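You operate a simulated robot arm through the tools that you are given. There is no shell and no other tool. Be economical: measure what you need, move in short steps, check, and stop when the job is done.

The job below is to be done with a simulated robot arm. You get a single attempt, and the scene is never put back.

Task
Put the packing block from the desk top by the window on top of the spool there.
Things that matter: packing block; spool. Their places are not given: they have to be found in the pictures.

The check looks at the end state, three seconds after you hand in, the way a careful person would. Anything else that was tipped, shoved, dropped, spilled or broken makes it a failure.

Robot
A 7-joint arm with a two-finger parallel gripper, fixed in place. Base frame: the origin is at the foot of the arm, x ahead of it, y to its left, z up; the work surface is at about z = 0. Lengths are in m, angles in rad, forces in N, time in s.
With the tool pointing down near the work surface it reaches from about 0.22 to 0.58 m from the base axis. Its first joint turns from -1.152 to 1.152 rad. Payload 2.5 kg.
Tool frame: the origin (TCP) lies between the finger pads and is the grasp point; the fingertips stand 0.023 m ahead of it; z points along the fingers, y is the line along which they close. The gripper opens to 0.094 m. The fingers are 0.038 m wide and 0.01 m thick; the gripper's body (0.054 by 0.096 m) begins 0.039 m behind the TCP.
Orientation is that of the tool frame in the base frame, as a unit quaternion [x, y, z, w]. With the fingers straight down and closing along the base's y, the tool's x points along the base's -x, its y along +y and its z along -z.

Tools
- The arm moves only by the tool drive_tool. Its argument "rows" is a list of rows, each a list of 7 numbers: the shift along the base's x, y, z in cm, then the turn, a rotation vector about the base's x, y, z in rad, then the finger opening in cm, from 0 to 9.4. In form: [[tx, ty, tz, rx, ry, rz, fingers], ...]. A call has 1 to 8 rows; each row is the pose to reach, as a shift and turn from the pose commanded when the call began. A row lasts 0.2 s, in which the tool goes at most 0.05 m and 0.15 rad; a call with a longer step from one row to the next is refused whole, and so is a gripper value outside its range. Where a pose cannot be reached the arm comes as near as it can. A force on the tool above 40 N (or 10 N above the force at the start of the call, whichever is more), or a blocked arm, ends the call early, and 0.2 s more pass. The fingers move at their own pace (about 0.108 m/s each) and stop on an object; they squeeze with about 21 N. The grip force told is the motor's: it shows also when the fingers shut on nothing. Time passes only in rows, and 0.2 s behind the last, so rows that repeat a pose let the fingers close. The reply holds the time, the measured pose of the TCP, the force on the tool along the base axes, the opening and the grip force, in the units named above and with some noise.
- Cameras (640 x 400 px; columns grow to the right, rows downward): "scene" is fixed at [0.0976, -0.3949, 0.5718]; the picture's right is [0.93, -0.36, 0.00], its down [-0.18, -0.46, -0.87] and it looks along [0.32, 0.81, -0.49] (base axes); focal length 316 px, centre (320, 200). "wrist" rides on the gripper at [-0.039, 0, -0.044] in the tool frame; the picture's right is [0.00, -1.00, 0.00], its down [0.97, 0.00, -0.24] and it looks along [0.24, 0.00, 0.97] (tool axes); focal length 218 px, centre (320, 200).
- capture(camera): a new picture of that camera. It takes no simulated time.
- probe_pixels(camera, pixels): there is no depth. For up to 12 entries [column, row, z] of the newest picture of that camera ("zoom" is the newest enlarged one), the place [x, y] in the base frame at which the ray of that pixel passes the height z, good to about 0.002 m, but the place of the scene camera against the robot may be out by one fixed shift of up to 0.025 m in any direction. It takes no simulated time.
- close_up(camera, box): a new picture of the part [left, top, right, bottom] of that camera's present view, enlarged. It takes no simulated time.
- hand_in(): hands the job in; it is judged then, once.

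Work in short steps. Measure before you move; look again where a grasp or a placing could have gone wrong, and mend it. You have 60 turns and 30 pictures in all, those below and enlarged ones among them. Open the gripper and draw the arm clear of the work before you hand the job in, unless the task says otherwise; then end with one line.

The tools are called as name(argument=value, ...) on one line, values as JSON. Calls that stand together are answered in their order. drive_tool: Moves the arm, as the interface text tells. Its arguments: {"type":"object","properties":{"rows":{"type":"array","items":{"type":"array","items":{"type":"number"}}}},"required":["rows"]} The other tools are called the same way: capture (camera) takes a picture; probe_pixels (camera, pixels) gives the place at which the rays of pixels pass given heights; close_up (camera, box) takes an enlarged picture of a part of a camera's view; hand_in () hands the job in.

At the start:

```text
clock: 0.0
tcp_pos: [0.3313, 0.1303, 0.3179]
orientation: [0.0, 1.0, 0.001, 0.0]
contact_force: [0.6, 0.1, -0.2]
opening: 0.0941
gripper_force: 0.1
```

scene: 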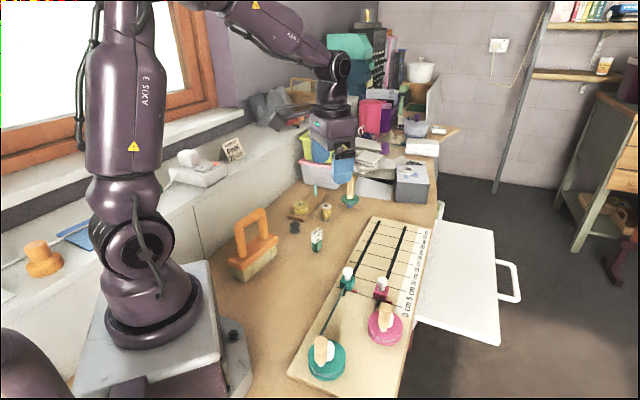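
wrist: 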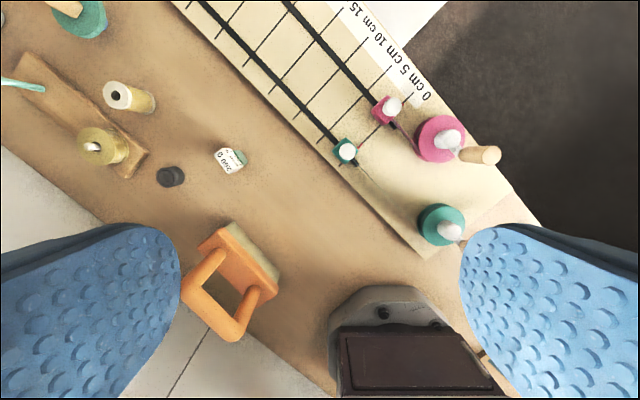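

The wrist view shows an orange-handled block, two spool-like objects, a small marked block and a dark puck. I enlarge these areas to tell them apart.

close_up(camera="wrist", box=[0, 60, 290, 240])

close_up(camera="scene", box=[220, 160, 380, 290])

```text
2.21 times, centred on (145, 150) of wrist
```

zoom: 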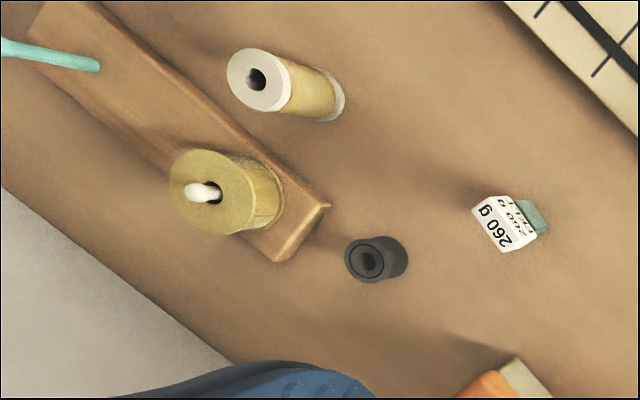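

```text
3.08 times, centred on (300, 225) of scene
```

zoom: 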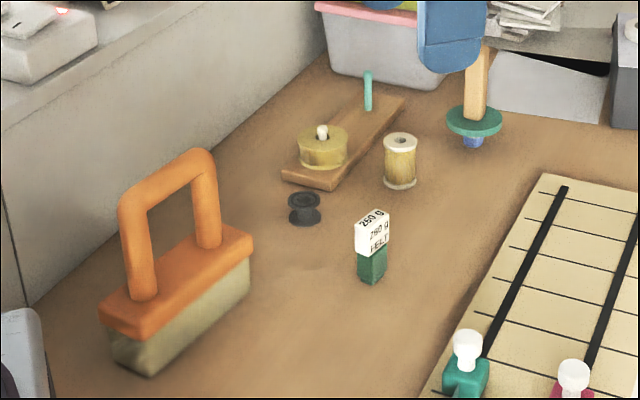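

The white/green labelled block at wrist (229,160), marked "260 g / FELT", looks like the packing block. The free-standing flanged spool is at wrist (128,97). I'll locate both and read the label.

close_up(camera="scene", box=[286, 200, 346, 260])

probe_pixels(camera="wrist", pixels=[[228, 161, 0.04], [243, 158, 0.0], [116, 95, 0.05], [147, 102, 0.0], [100, 147, 0.04], [172, 177, 0.02], [236, 265, 0.05]])

probe_pixels(camera="scene", pixels=[[317, 250, 0.0], [317, 232, 0.04], [326, 206, 0.05], [325, 220, 0.0]])

```text
6.67 times, centred on (316, 230) of scene
```

zoom: 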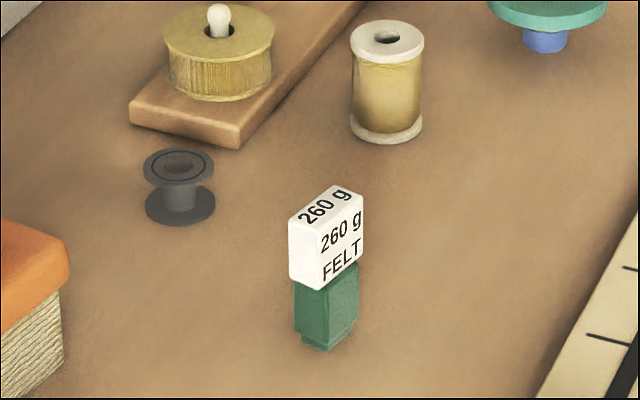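

```text
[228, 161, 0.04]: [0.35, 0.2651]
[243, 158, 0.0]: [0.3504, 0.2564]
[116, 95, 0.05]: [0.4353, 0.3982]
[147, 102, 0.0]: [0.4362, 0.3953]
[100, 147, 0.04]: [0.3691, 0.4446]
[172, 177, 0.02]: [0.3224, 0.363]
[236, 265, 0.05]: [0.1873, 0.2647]
```

```text
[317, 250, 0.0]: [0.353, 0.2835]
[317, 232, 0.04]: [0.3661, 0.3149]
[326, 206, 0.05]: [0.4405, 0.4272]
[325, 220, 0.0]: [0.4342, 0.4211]
```

Block near (0.350,0.260), spool near (0.436,0.396), which is just about at the reach limit. I move nearer and above them for a better view.

drive_tool(rows=[[1, 4, -2, 0, 0, 0, 9.4], [2, 8, -4, 0, 0, 0, 9.4], [3, 12, -6, 0, 0, 0, 9.4], [4, 16, -8, 0, 0, 0, 9.4], [4, 16, -8, 0, 0, 0, 9.4]])

capture(camera="wrist")

```text
clock: 1.2
tcp_pos: [0.3706, 0.291, 0.2367]
orientation: [0.0, 1.0, 0.0, 0.0]
contact_force: [-0.3, -0.4, -0.2]
opening: 0.094
gripper_force: 0.1
```

```text
24 pictures are left
```

wrist: 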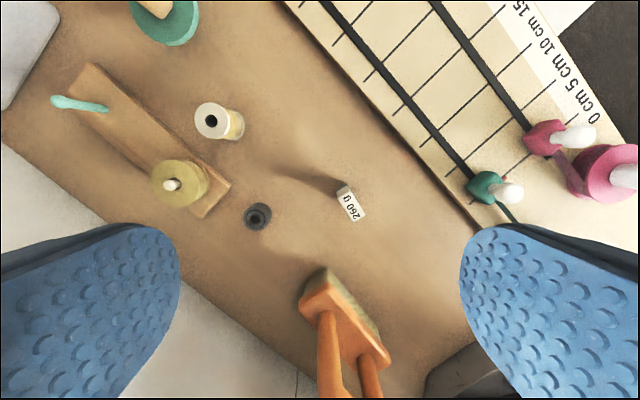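

Block top now at (351,205), spool top at (211,121). I enlarge to get edges and orientation.

close_up(camera="wrist", box=[310, 170, 390, 230])

```text
6.67 times, centred on (350, 200) of wrist
```

zoom: 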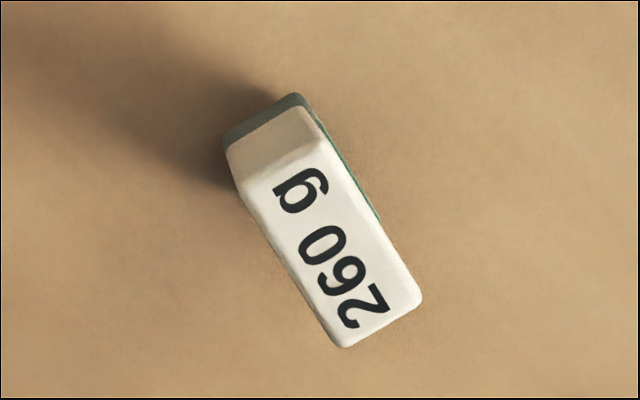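

I probe the top corners at guessed heights and the visible lower far corner, to work out height and yaw; also the spool.

probe_pixels(camera="zoom", pixels=[[240, 188, 0.05], [325, 143, 0.05], [420, 300, 0.05], [343, 348, 0.05], [240, 188, 0.04], [325, 143, 0.04], [420, 300, 0.04], [343, 348, 0.04], [223, 140, 0.0], [295, 94, 0.0]])

close_up(camera="wrist", box=[140, 80, 300, 240])

```text
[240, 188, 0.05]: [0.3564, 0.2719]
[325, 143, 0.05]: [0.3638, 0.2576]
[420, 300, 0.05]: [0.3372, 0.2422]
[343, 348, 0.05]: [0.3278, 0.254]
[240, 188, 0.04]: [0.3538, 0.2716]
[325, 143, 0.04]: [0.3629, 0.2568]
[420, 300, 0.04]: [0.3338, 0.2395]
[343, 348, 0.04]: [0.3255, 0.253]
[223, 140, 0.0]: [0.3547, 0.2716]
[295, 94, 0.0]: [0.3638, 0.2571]
```

```text
2.50 times, centred on (220, 160) of wrist
```

zoom: 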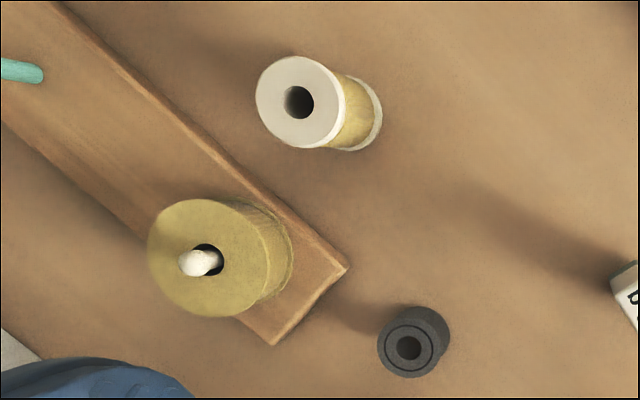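

Block is about 16 × 31 mm, roughly 55 mm tall, long axis about 30° from base x. I measure the spool and the nearest orange corner for clearance.

probe_pixels(camera="zoom", pixels=[[256, 98, 0.05], [343, 108, 0.05], [303, 57, 0.05], [297, 147, 0.05], [383, 110, 0.0], [350, 151, 0.0], [299, 102, 0.05], [299, 102, 0.04], [299, 102, 0.06], [410, 347, 0.02]])

probe_pixels(camera="wrist", pixels=[[325, 268, 0.05], [325, 320, 0.1], [345, 350, 0.1]])

```text
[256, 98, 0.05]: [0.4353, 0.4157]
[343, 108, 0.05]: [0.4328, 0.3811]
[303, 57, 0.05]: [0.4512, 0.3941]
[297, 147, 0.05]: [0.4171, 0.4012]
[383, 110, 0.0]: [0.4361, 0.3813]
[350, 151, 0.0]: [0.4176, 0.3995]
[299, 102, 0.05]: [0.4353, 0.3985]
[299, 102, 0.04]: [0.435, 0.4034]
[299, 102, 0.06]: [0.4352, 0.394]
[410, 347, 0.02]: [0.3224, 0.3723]
```

```text
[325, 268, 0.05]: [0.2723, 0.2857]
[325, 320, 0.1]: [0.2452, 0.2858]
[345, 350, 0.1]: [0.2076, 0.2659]
```

Spool: centre about (0.435,0.398), 34 mm wide, about 50 mm tall. I go above the block, turning +0.52 rad, fingers at 6 cm, stopping with the tips above the block.

drive_tool(rows=[[-0.6, -0.9, -2, 0, 0, 0.13, 8], [-1.3, -1.8, -4, 0, 0, 0.26, 7], [-2.0, -2.7, -7, 0, 0, 0.39, 6], [-2.6, -3.5, -11, 0, 0, 0.52, 6], [-2.6, -3.5, -12.5, 0, 0, 0.52, 6], [-2.6, -3.5, -12.5, 0, 0, 0.52, 6]])

capture(camera="wrist")

close_up(camera="scene", box=[260, 170, 380, 270])

```text
clock: 2.6
tcp_pos: [0.3436, 0.2543, 0.1155]
orientation: [-0.258, 0.966, 0.0, 0.0]
contact_force: [-0.2, -0.5, 0.0]
opening: 0.0599
gripper_force: 0.2
```

```text
21 pictures are left
```

wrist: 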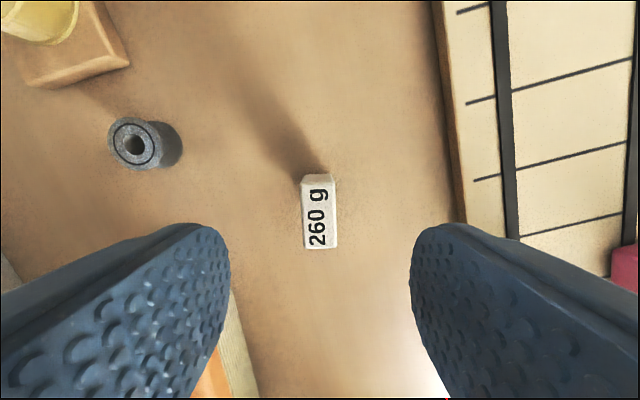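

```text
4.00 times, centred on (320, 220) of scene
```

zoom: 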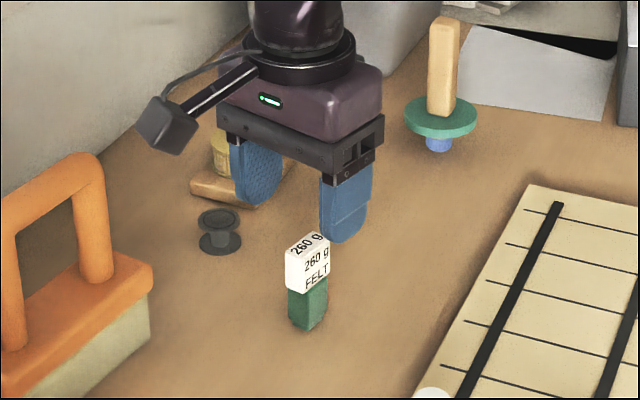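

The block sits centred between the fingers (columns 303–337, yaw aligned). I check its centre lengthwise at the top height.

probe_pixels(camera="wrist", pixels=[[320, 187, 0.055], [320, 249, 0.055], [303, 220, 0.055], [337, 220, 0.055], [320, 187, 0.045], [320, 249, 0.045], [320, 175, 0.03]])

```text
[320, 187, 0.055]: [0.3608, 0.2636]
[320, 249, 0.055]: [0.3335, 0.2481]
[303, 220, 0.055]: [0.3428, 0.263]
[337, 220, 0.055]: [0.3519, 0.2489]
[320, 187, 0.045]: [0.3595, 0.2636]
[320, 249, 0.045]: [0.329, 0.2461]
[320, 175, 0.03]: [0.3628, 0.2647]
```

Centre is about (0.347,0.256), 3 mm ahead of the TCP. I correct, descend 7.6 cm and close.

drive_tool(rows=[[0.3, 0.15, -2, 0, 0, 0, 6], [0.3, 0.15, -4, 0, 0, 0, 6], [0.3, 0.15, -6, 0, 0, 0, 6], [0.3, 0.15, -7.6, 0, 0, 0, 6], [0.3, 0.15, -7.6, 0, 0, 0, 4], [0.3, 0.15, -7.6, 0, 0, 0, 1], [0.3, 0.15, -7.6, 0, 0, 0, 0.5], [0.3, 0.15, -7.6, 0, 0, 0, 0.5]])

close_up(camera="scene", box=[260, 170, 380, 270])

```text
clock: 4.4
tcp_pos: [0.3474, 0.2554, 0.0378]
orientation: [-0.257, 0.966, 0.0, -0.001]
contact_force: [-0.6, -0.3, 0.3]
opening: 0.0173
gripper_force: 20.8
```

```text
4.00 times, centred on (320, 220) of scene
```

zoom: 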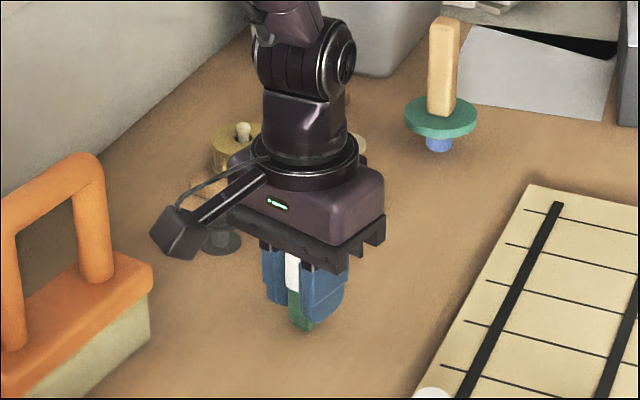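

Gripped at 17 mm with 20.8 N. I lift slowly straight up 10 cm and check.

drive_tool(rows=[[0, 0, 1, 0, 0, 0, 0.5], [0, 0, 3, 0, 0, 0, 0.5], [0, 0, 5.5, 0, 0, 0, 0.5], [0, 0, 8, 0, 0, 0, 0.5], [0, 0, 10.5, 0, 0, 0, 0.5], [0, 0, 12, 0, 0, 0, 0.5], [0, 0, 12, 0, 0, 0, 0.5]])

close_up(camera="scene", box=[260, 170, 380, 270])

capture(camera="wrist")

```text
clock: 6.0
tcp_pos: [0.3487, 0.2576, 0.158]
orientation: [-0.257, 0.966, 0.001, 0.0]
contact_force: [0.8, 0.2, 0.1]
opening: 0.0171
gripper_force: 21.0
```

```text
4.00 times, centred on (320, 220) of scene
```

zoom: 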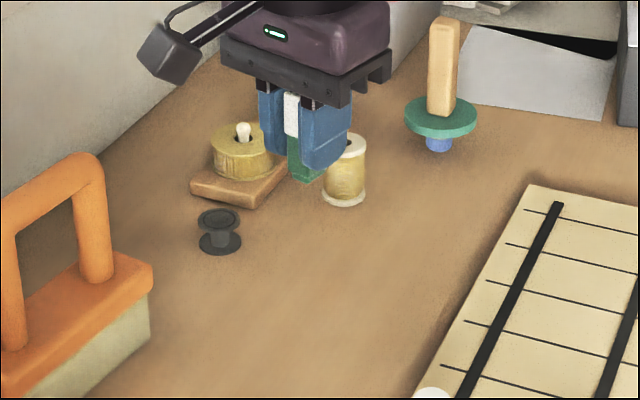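

```text
17 pictures are left
```

wrist: 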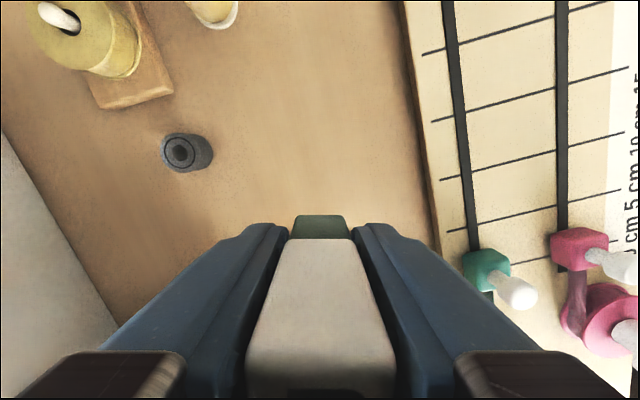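

Block held upright and clear of the desk (bottom about 0.12). I move part way toward the spool at this height and look at it again with the wrist camera.

drive_tool(rows=[[1.2, 2, 0, 0, 0, 0, 0.5], [2.4, 4, 0, 0, 0, 0, 0.5], [3.6, 6, 0, 0, 0, 0, 0.5], [4.8, 8, 0, 0, 0, 0, 0.5], [4.8, 8, 0, 0, 0, 0, 0.5]])

capture(camera="wrist")

```text
clock: 7.2
tcp_pos: [0.3954, 0.338, 0.1568]
orientation: [-0.258, 0.966, -0.001, 0.0]
contact_force: [-0.2, 0.6, -1.0]
opening: 0.0176
gripper_force: 21.1
```

```text
16 pictures are left
```

wrist: 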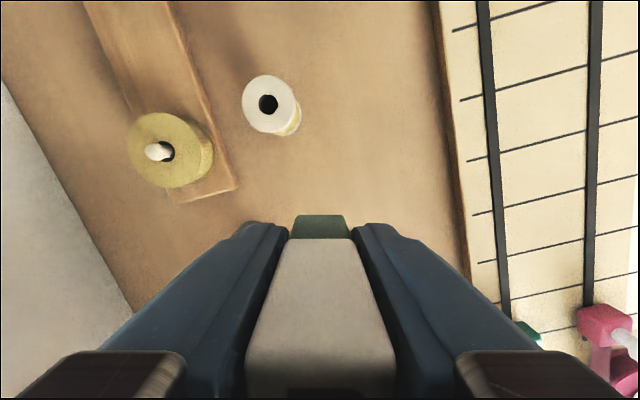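

The spool top is now well seen at (269,104). I probe its centre and rim.

probe_pixels(camera="wrist", pixels=[[269, 104, 0.05], [269, 104, 0.045], [242, 104, 0.05], [295, 104, 0.05], [268, 75, 0.05], [269, 133, 0.05], [285, 137, 0.0], [300, 117, 0.0], [158, 151, 0.07]])

```text
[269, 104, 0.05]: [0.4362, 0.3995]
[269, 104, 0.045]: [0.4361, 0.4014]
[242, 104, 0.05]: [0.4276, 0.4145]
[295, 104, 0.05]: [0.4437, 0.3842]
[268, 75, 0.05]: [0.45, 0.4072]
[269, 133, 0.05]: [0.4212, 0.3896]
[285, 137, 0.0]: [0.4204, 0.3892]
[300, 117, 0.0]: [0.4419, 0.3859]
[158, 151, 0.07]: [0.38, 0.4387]
```

Spool centre (0.436,0.399), top at 0.05. I shift over it at the same height, then come down to leave about 2 cm of gap.

drive_tool(rows=[[1.3, 2, 0, 0, 0, 0, 0.5], [2.6, 4, 0, 0, 0, 0, 0.5], [4.0, 6.2, 0, 0, 0, 0, 0.5], [4.0, 6.2, -1.5, 0, 0, 0, 0.5], [4.0, 6.2, -3, 0, 0, 0, 0.5], [4.0, 6.2, -4.5, 0, 0, 0, 0.5], [4.0, 6.2, -4.5, 0, 0, 0, 0.5]])

close_up(camera="scene", box=[270, 150, 390, 240])

capture(camera="wrist")

```text
clock: 8.8
tcp_pos: [0.4354, 0.3974, 0.1127]
orientation: [-0.258, 0.966, 0.0, 0.001]
contact_force: [0.5, -0.2, -0.6]
opening: 0.0174
gripper_force: 21.1
```

```text
4.44 times, centred on (330, 195) of scene
```

zoom: 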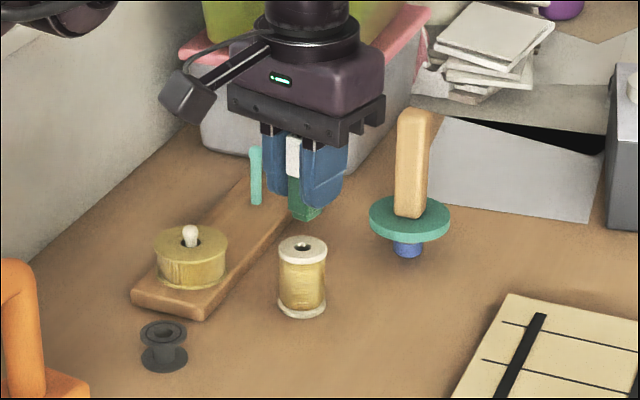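

```text
14 pictures are left
```

wrist: 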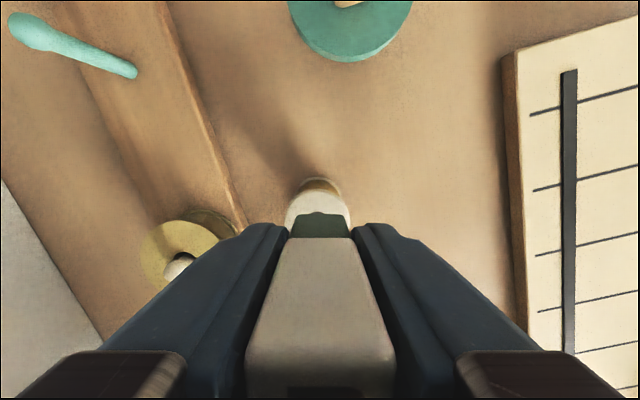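

Block and spool line up (block column 320, spool top 285–351). I lower 2.2 cm, then in fine steps.

drive_tool(rows=[[0, 0, -0.8, 0, 0, 0, 0.5], [0, 0, -1.5, 0, 0, 0, 0.5], [0, 0, -2.0, 0, 0, 0, 0.5], [0, 0, -2.0, 0, 0, 0, 0.5]])

close_up(camera="scene", box=[295, 165, 365, 235])

close_up(camera="wrist", box=[270, 160, 370, 240])

```text
clock: 9.8
tcp_pos: [0.4362, 0.4, 0.0927]
orientation: [-0.257, 0.966, 0.0, 0.0]
contact_force: [-0.4, 0.6, -0.4]
opening: 0.0171
gripper_force: 21.1
```

```text
5.71 times, centred on (330, 200) of scene
```

zoom: 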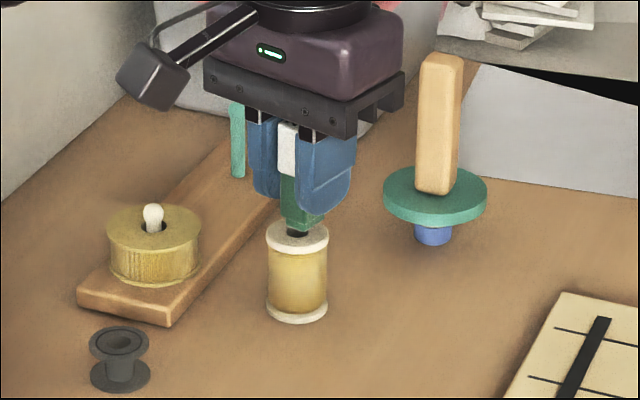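

```text
5.00 times, centred on (320, 200) of wrist
```

zoom: 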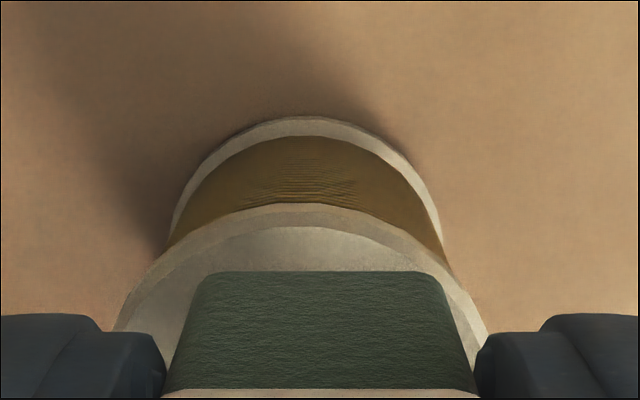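

The block is about 2 mm right of the spool's axis in tool view. I probe to find the remaining offset.

probe_pixels(camera="zoom", pixels=[[310, 205, 0.05], [320, 271, 0.057], [320, 271, 0.065], [115, 330, 0.05], [487, 330, 0.05], [310, 118, 0.0]])

```text
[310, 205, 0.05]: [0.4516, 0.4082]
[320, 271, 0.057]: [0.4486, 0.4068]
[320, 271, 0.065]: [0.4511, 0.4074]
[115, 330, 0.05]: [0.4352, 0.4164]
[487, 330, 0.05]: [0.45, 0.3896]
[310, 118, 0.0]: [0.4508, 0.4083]
```

Within about 1 mm of the axis. I nudge 1 mm and lower in 1 mm rows to feel contact.

drive_tool(rows=[[-0.05, 0.09, -0.1, 0, 0, 0, 0.5], [-0.05, 0.09, -0.2, 0, 0, 0, 0.5], [-0.05, 0.09, -0.3, 0, 0, 0, 0.5], [-0.05, 0.09, -0.3, 0, 0, 0, 0.5]])

close_up(camera="scene", box=[310, 185, 350, 225])

```text
clock: 10.8
tcp_pos: [0.4361, 0.3996, 0.0882]
orientation: [-0.257, 0.967, 0.0, -0.001]
contact_force: [-0.5, 0.3, -1.0]
opening: 0.0174
gripper_force: 21.0
```

```text
10.00 times, centred on (330, 205) of scene
```

zoom: 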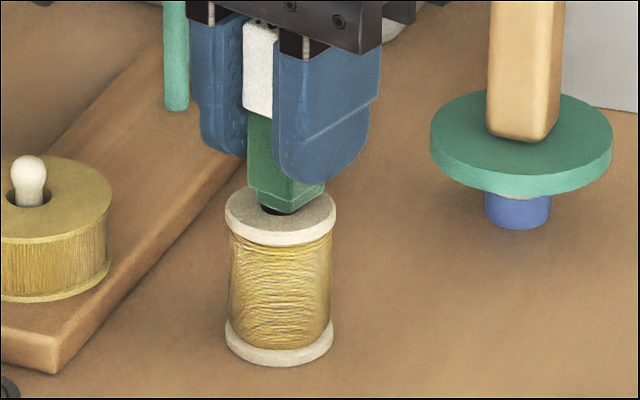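

No contact force yet, and the hole is still partly visible under the block, so a gap remains. I continue in small steps.

drive_tool(rows=[[0, 0, -0.1, 0, 0, 0, 0.5], [0, 0, -0.2, 0, 0, 0, 0.5], [0, 0, -0.3, 0, 0, 0, 0.5], [0, 0, -0.3, 0, 0, 0, 0.5]])

close_up(camera="scene", box=[310, 185, 350, 225])

close_up(camera="wrist", box=[270, 160, 370, 240])

```text
clock: 11.8
tcp_pos: [0.4355, 0.4004, 0.0876]
orientation: [-0.257, 0.966, 0.0, 0.002]
contact_force: [0.4, -1.5, 12.3]
opening: 0.0174
gripper_force: 21.0
```

```text
10.00 times, centred on (330, 205) of scene
```

zoom: 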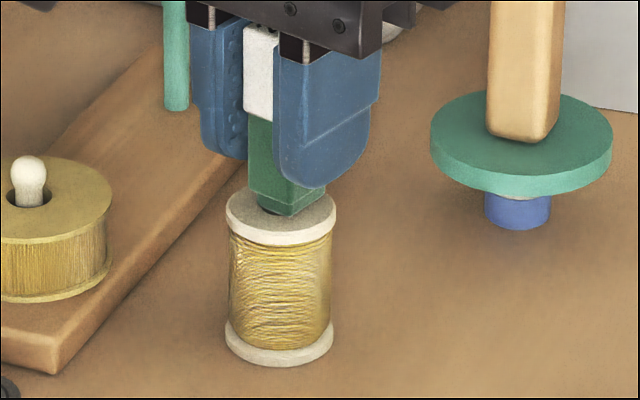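

```text
5.00 times, centred on (320, 200) of wrist
```

zoom: 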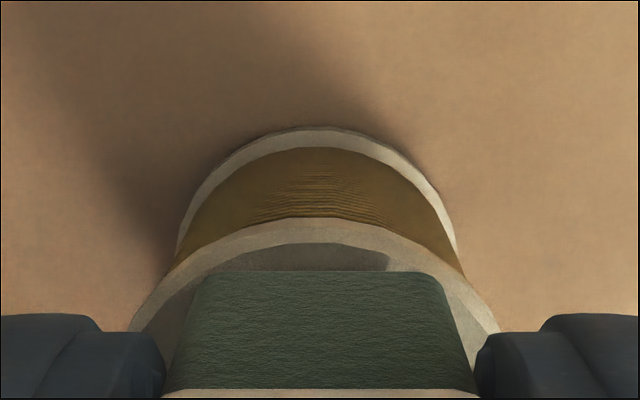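

Contact is felt: 12 N up. I zoom tighter to see how the block's foot sits on the spool top.

close_up(camera="scene", box=[330, 195, 346, 213])

close_up(camera="scene", box=[318, 196, 338, 212])

```text
16.00 times, centred on (338, 204) of scene
```

zoom: 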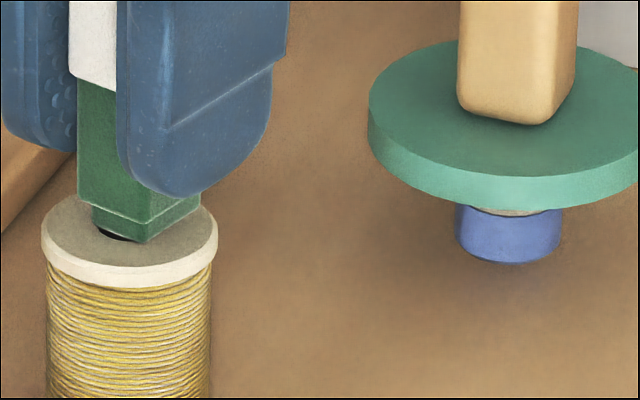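

```text
16.00 times, centred on (328, 204) of scene
```

zoom: 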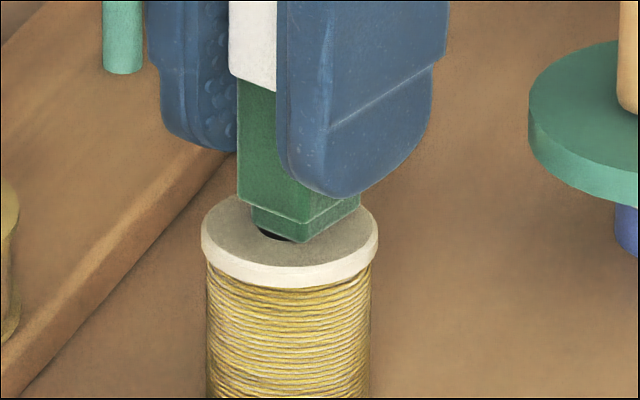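

The tight view shows the key thing: the block's foot is smaller and eccentric, so its middle is not over the spool's hole (hole visible at (275,237), foot corners (252,222), (305,243), (360,207)). I measure foot against spool rim in this same picture.

probe_pixels(camera="zoom", pixels=[[252, 224, 0.05], [304, 243, 0.05], [360, 208, 0.05], [201, 233, 0.05], [378, 233, 0.05], [290, 268, 0.05], [258, 233, 0.05], [280, 242, 0.05], [238, 200, 0.054], [303, 226, 0.054]])

```text
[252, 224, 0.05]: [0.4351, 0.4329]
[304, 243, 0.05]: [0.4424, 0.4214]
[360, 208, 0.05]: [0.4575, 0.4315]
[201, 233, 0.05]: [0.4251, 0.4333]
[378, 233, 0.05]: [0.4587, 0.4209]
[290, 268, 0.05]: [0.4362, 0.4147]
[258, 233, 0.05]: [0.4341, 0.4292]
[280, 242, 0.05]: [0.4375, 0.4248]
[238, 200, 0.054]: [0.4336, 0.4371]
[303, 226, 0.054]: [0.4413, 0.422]
```

Foot is about 18 × 13.6 mm; its centre lies about (+4.3,+2.5) mm from the spool's axis. I lift 8 mm, shift back by that, lower again to just above, and recheck.

drive_tool(rows=[[0, 0, 0.4, 0, 0, 0, 0.5], [0, 0, 0.8, 0, 0, 0, 0.5], [-0.43, -0.25, 0.8, 0, 0, 0, 0.5], [-0.43, -0.25, 0.5, 0, 0, 0, 0.5], [-0.43, -0.25, 0.2, 0, 0, 0, 0.5], [-0.43, -0.25, 0.05, 0, 0, 0, 0.5], [-0.43, -0.25, 0.05, 0, 0, 0, 0.5]])

close_up(camera="scene", box=[318, 196, 338, 212])

```text
clock: 13.4
tcp_pos: [0.4323, 0.397, 0.0874]
orientation: [-0.257, 0.966, 0.0, 0.003]
contact_force: [-0.1, -1.4, 10.5]
opening: 0.0172
gripper_force: 20.6
```

```text
16.00 times, centred on (328, 204) of scene
```

zoom: 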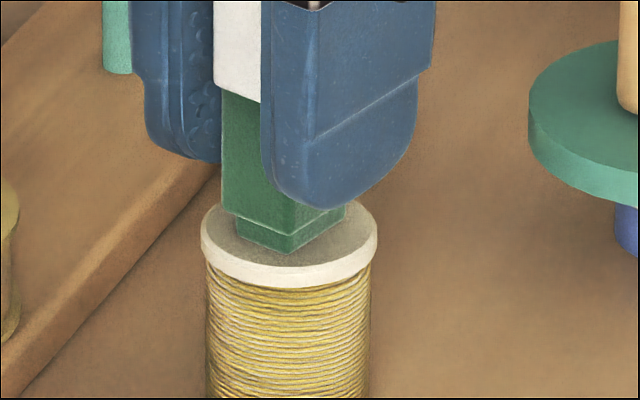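

Foot corners (238,234), (290,255), (345,219) now have their centre at about (291,227), on the spool's axis, and the hole is covered. I unload slightly and open slowly.

drive_tool(rows=[[0, 0, 0.05, 0, 0, 0, 0.5], [0, 0, 0.08, 0, 0, 0, 0.5], [0, 0, 0.08, 0, 0, 0, 1.6], [0, 0, 0.08, 0, 0, 0, 1.9], [0, 0, 0.08, 0, 0, 0, 2.3], [0, 0, 0.08, 0, 0, 0, 3], [0, 0, 0.08, 0, 0, 0, 3.6], [0, 0, 0.08, 0, 0, 0, 3.6]])

close_up(camera="scene", box=[310, 180, 350, 220])

capture(camera="wrist")

```text
clock: 15.2
tcp_pos: [0.4322, 0.3972, 0.0875]
orientation: [-0.257, 0.966, 0.0, 0.0]
contact_force: [0.3, -0.1, 0.1]
opening: 0.036
gripper_force: 0.0
```

```text
10.00 times, centred on (330, 200) of scene
```

zoom: 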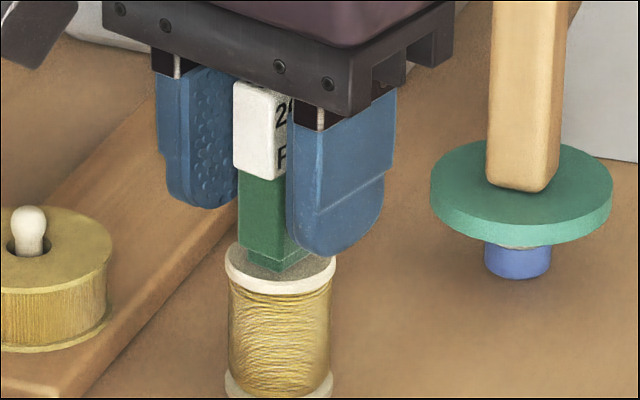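

```text
4 pictures are left
```

wrist: 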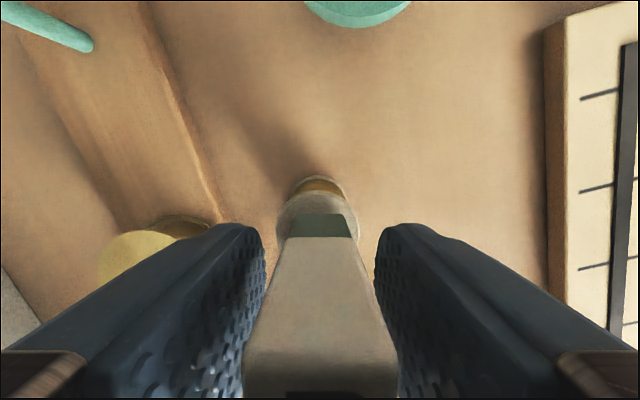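

The block stands free and upright on the spool, with both fingers clear of it. I raise the tool straight up, then back away.

drive_tool(rows=[[0, 0, 1.5, 0, 0, 0, 3.8], [0, 0, 4, 0, 0, 0, 3.8], [0, 0, 7, 0, 0, 0, 3.8], [0, 0, 11, 0, 0, 0, 3.8], [0, 0, 14, 0, 0, 0, 3.8], [-3, -4, 16, 0, 0, 0, 5], [-6, -8, 17, 0, 0, 0, 7], [-8, -11, 17, 0, 0, 0, 7]])

close_up(camera="scene", box=[220, 130, 400, 270])

```text
refused: row 6 steps farther than a row can; nothing moved
```

```text
2.86 times, centred on (310, 200) of scene
```

zoom: 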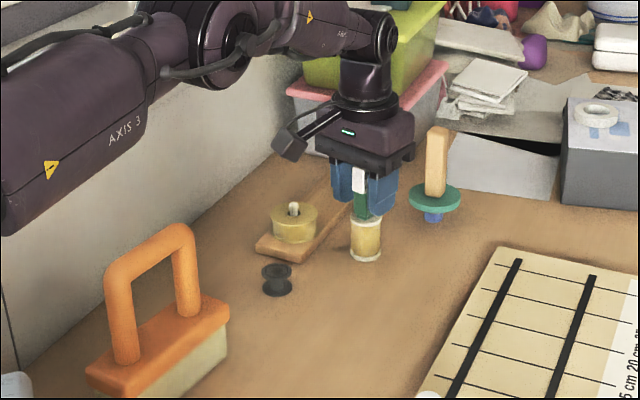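

The call was refused for too long a step; nothing moved. I repeat it with shorter steps.

drive_tool(rows=[[0, 0, 1.5, 0, 0, 0, 3.8], [0, 0, 4, 0, 0, 0, 3.8], [0, 0, 7, 0, 0, 0, 3.8], [0, 0, 10.5, 0, 0, 0, 3.8], [0, 0, 14, 0, 0, 0, 3.8], [-2, -3, 15, 0, 0, 0, 5], [-4, -6, 16, 0, 0, 0, 6], [-6, -9, 16, 0, 0, 0, 6]])

close_up(camera="scene", box=[220, 130, 400, 270])

```text
clock: 17.0
tcp_pos: [0.3695, 0.3089, 0.2476]
orientation: [-0.258, 0.966, 0.0, -0.001]
contact_force: [-0.4, 0.7, 1.4]
opening: 0.06
gripper_force: 0.1
```

```text
2.86 times, centred on (310, 200) of scene
```

zoom: 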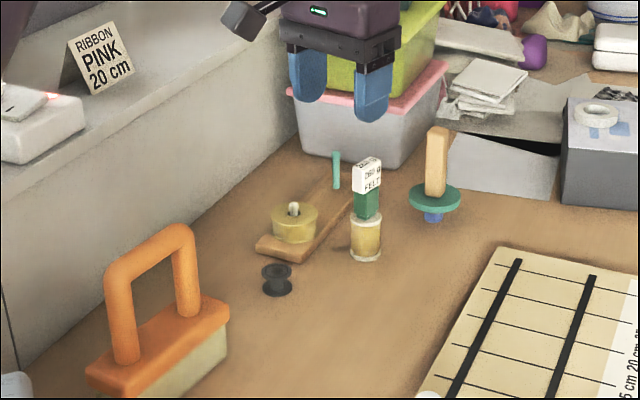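

The block stands upright on the spool at (366,210), everything else is untouched, and the arm is clear. I hand in.

hand_in()

```text
The job is handed in.
```

I placed the packing block (the one labelled "260 g FELT") on top of the thread spool; it was standing upright there in the last picture, with the arm drawn clear and nothing else seen to have moved.
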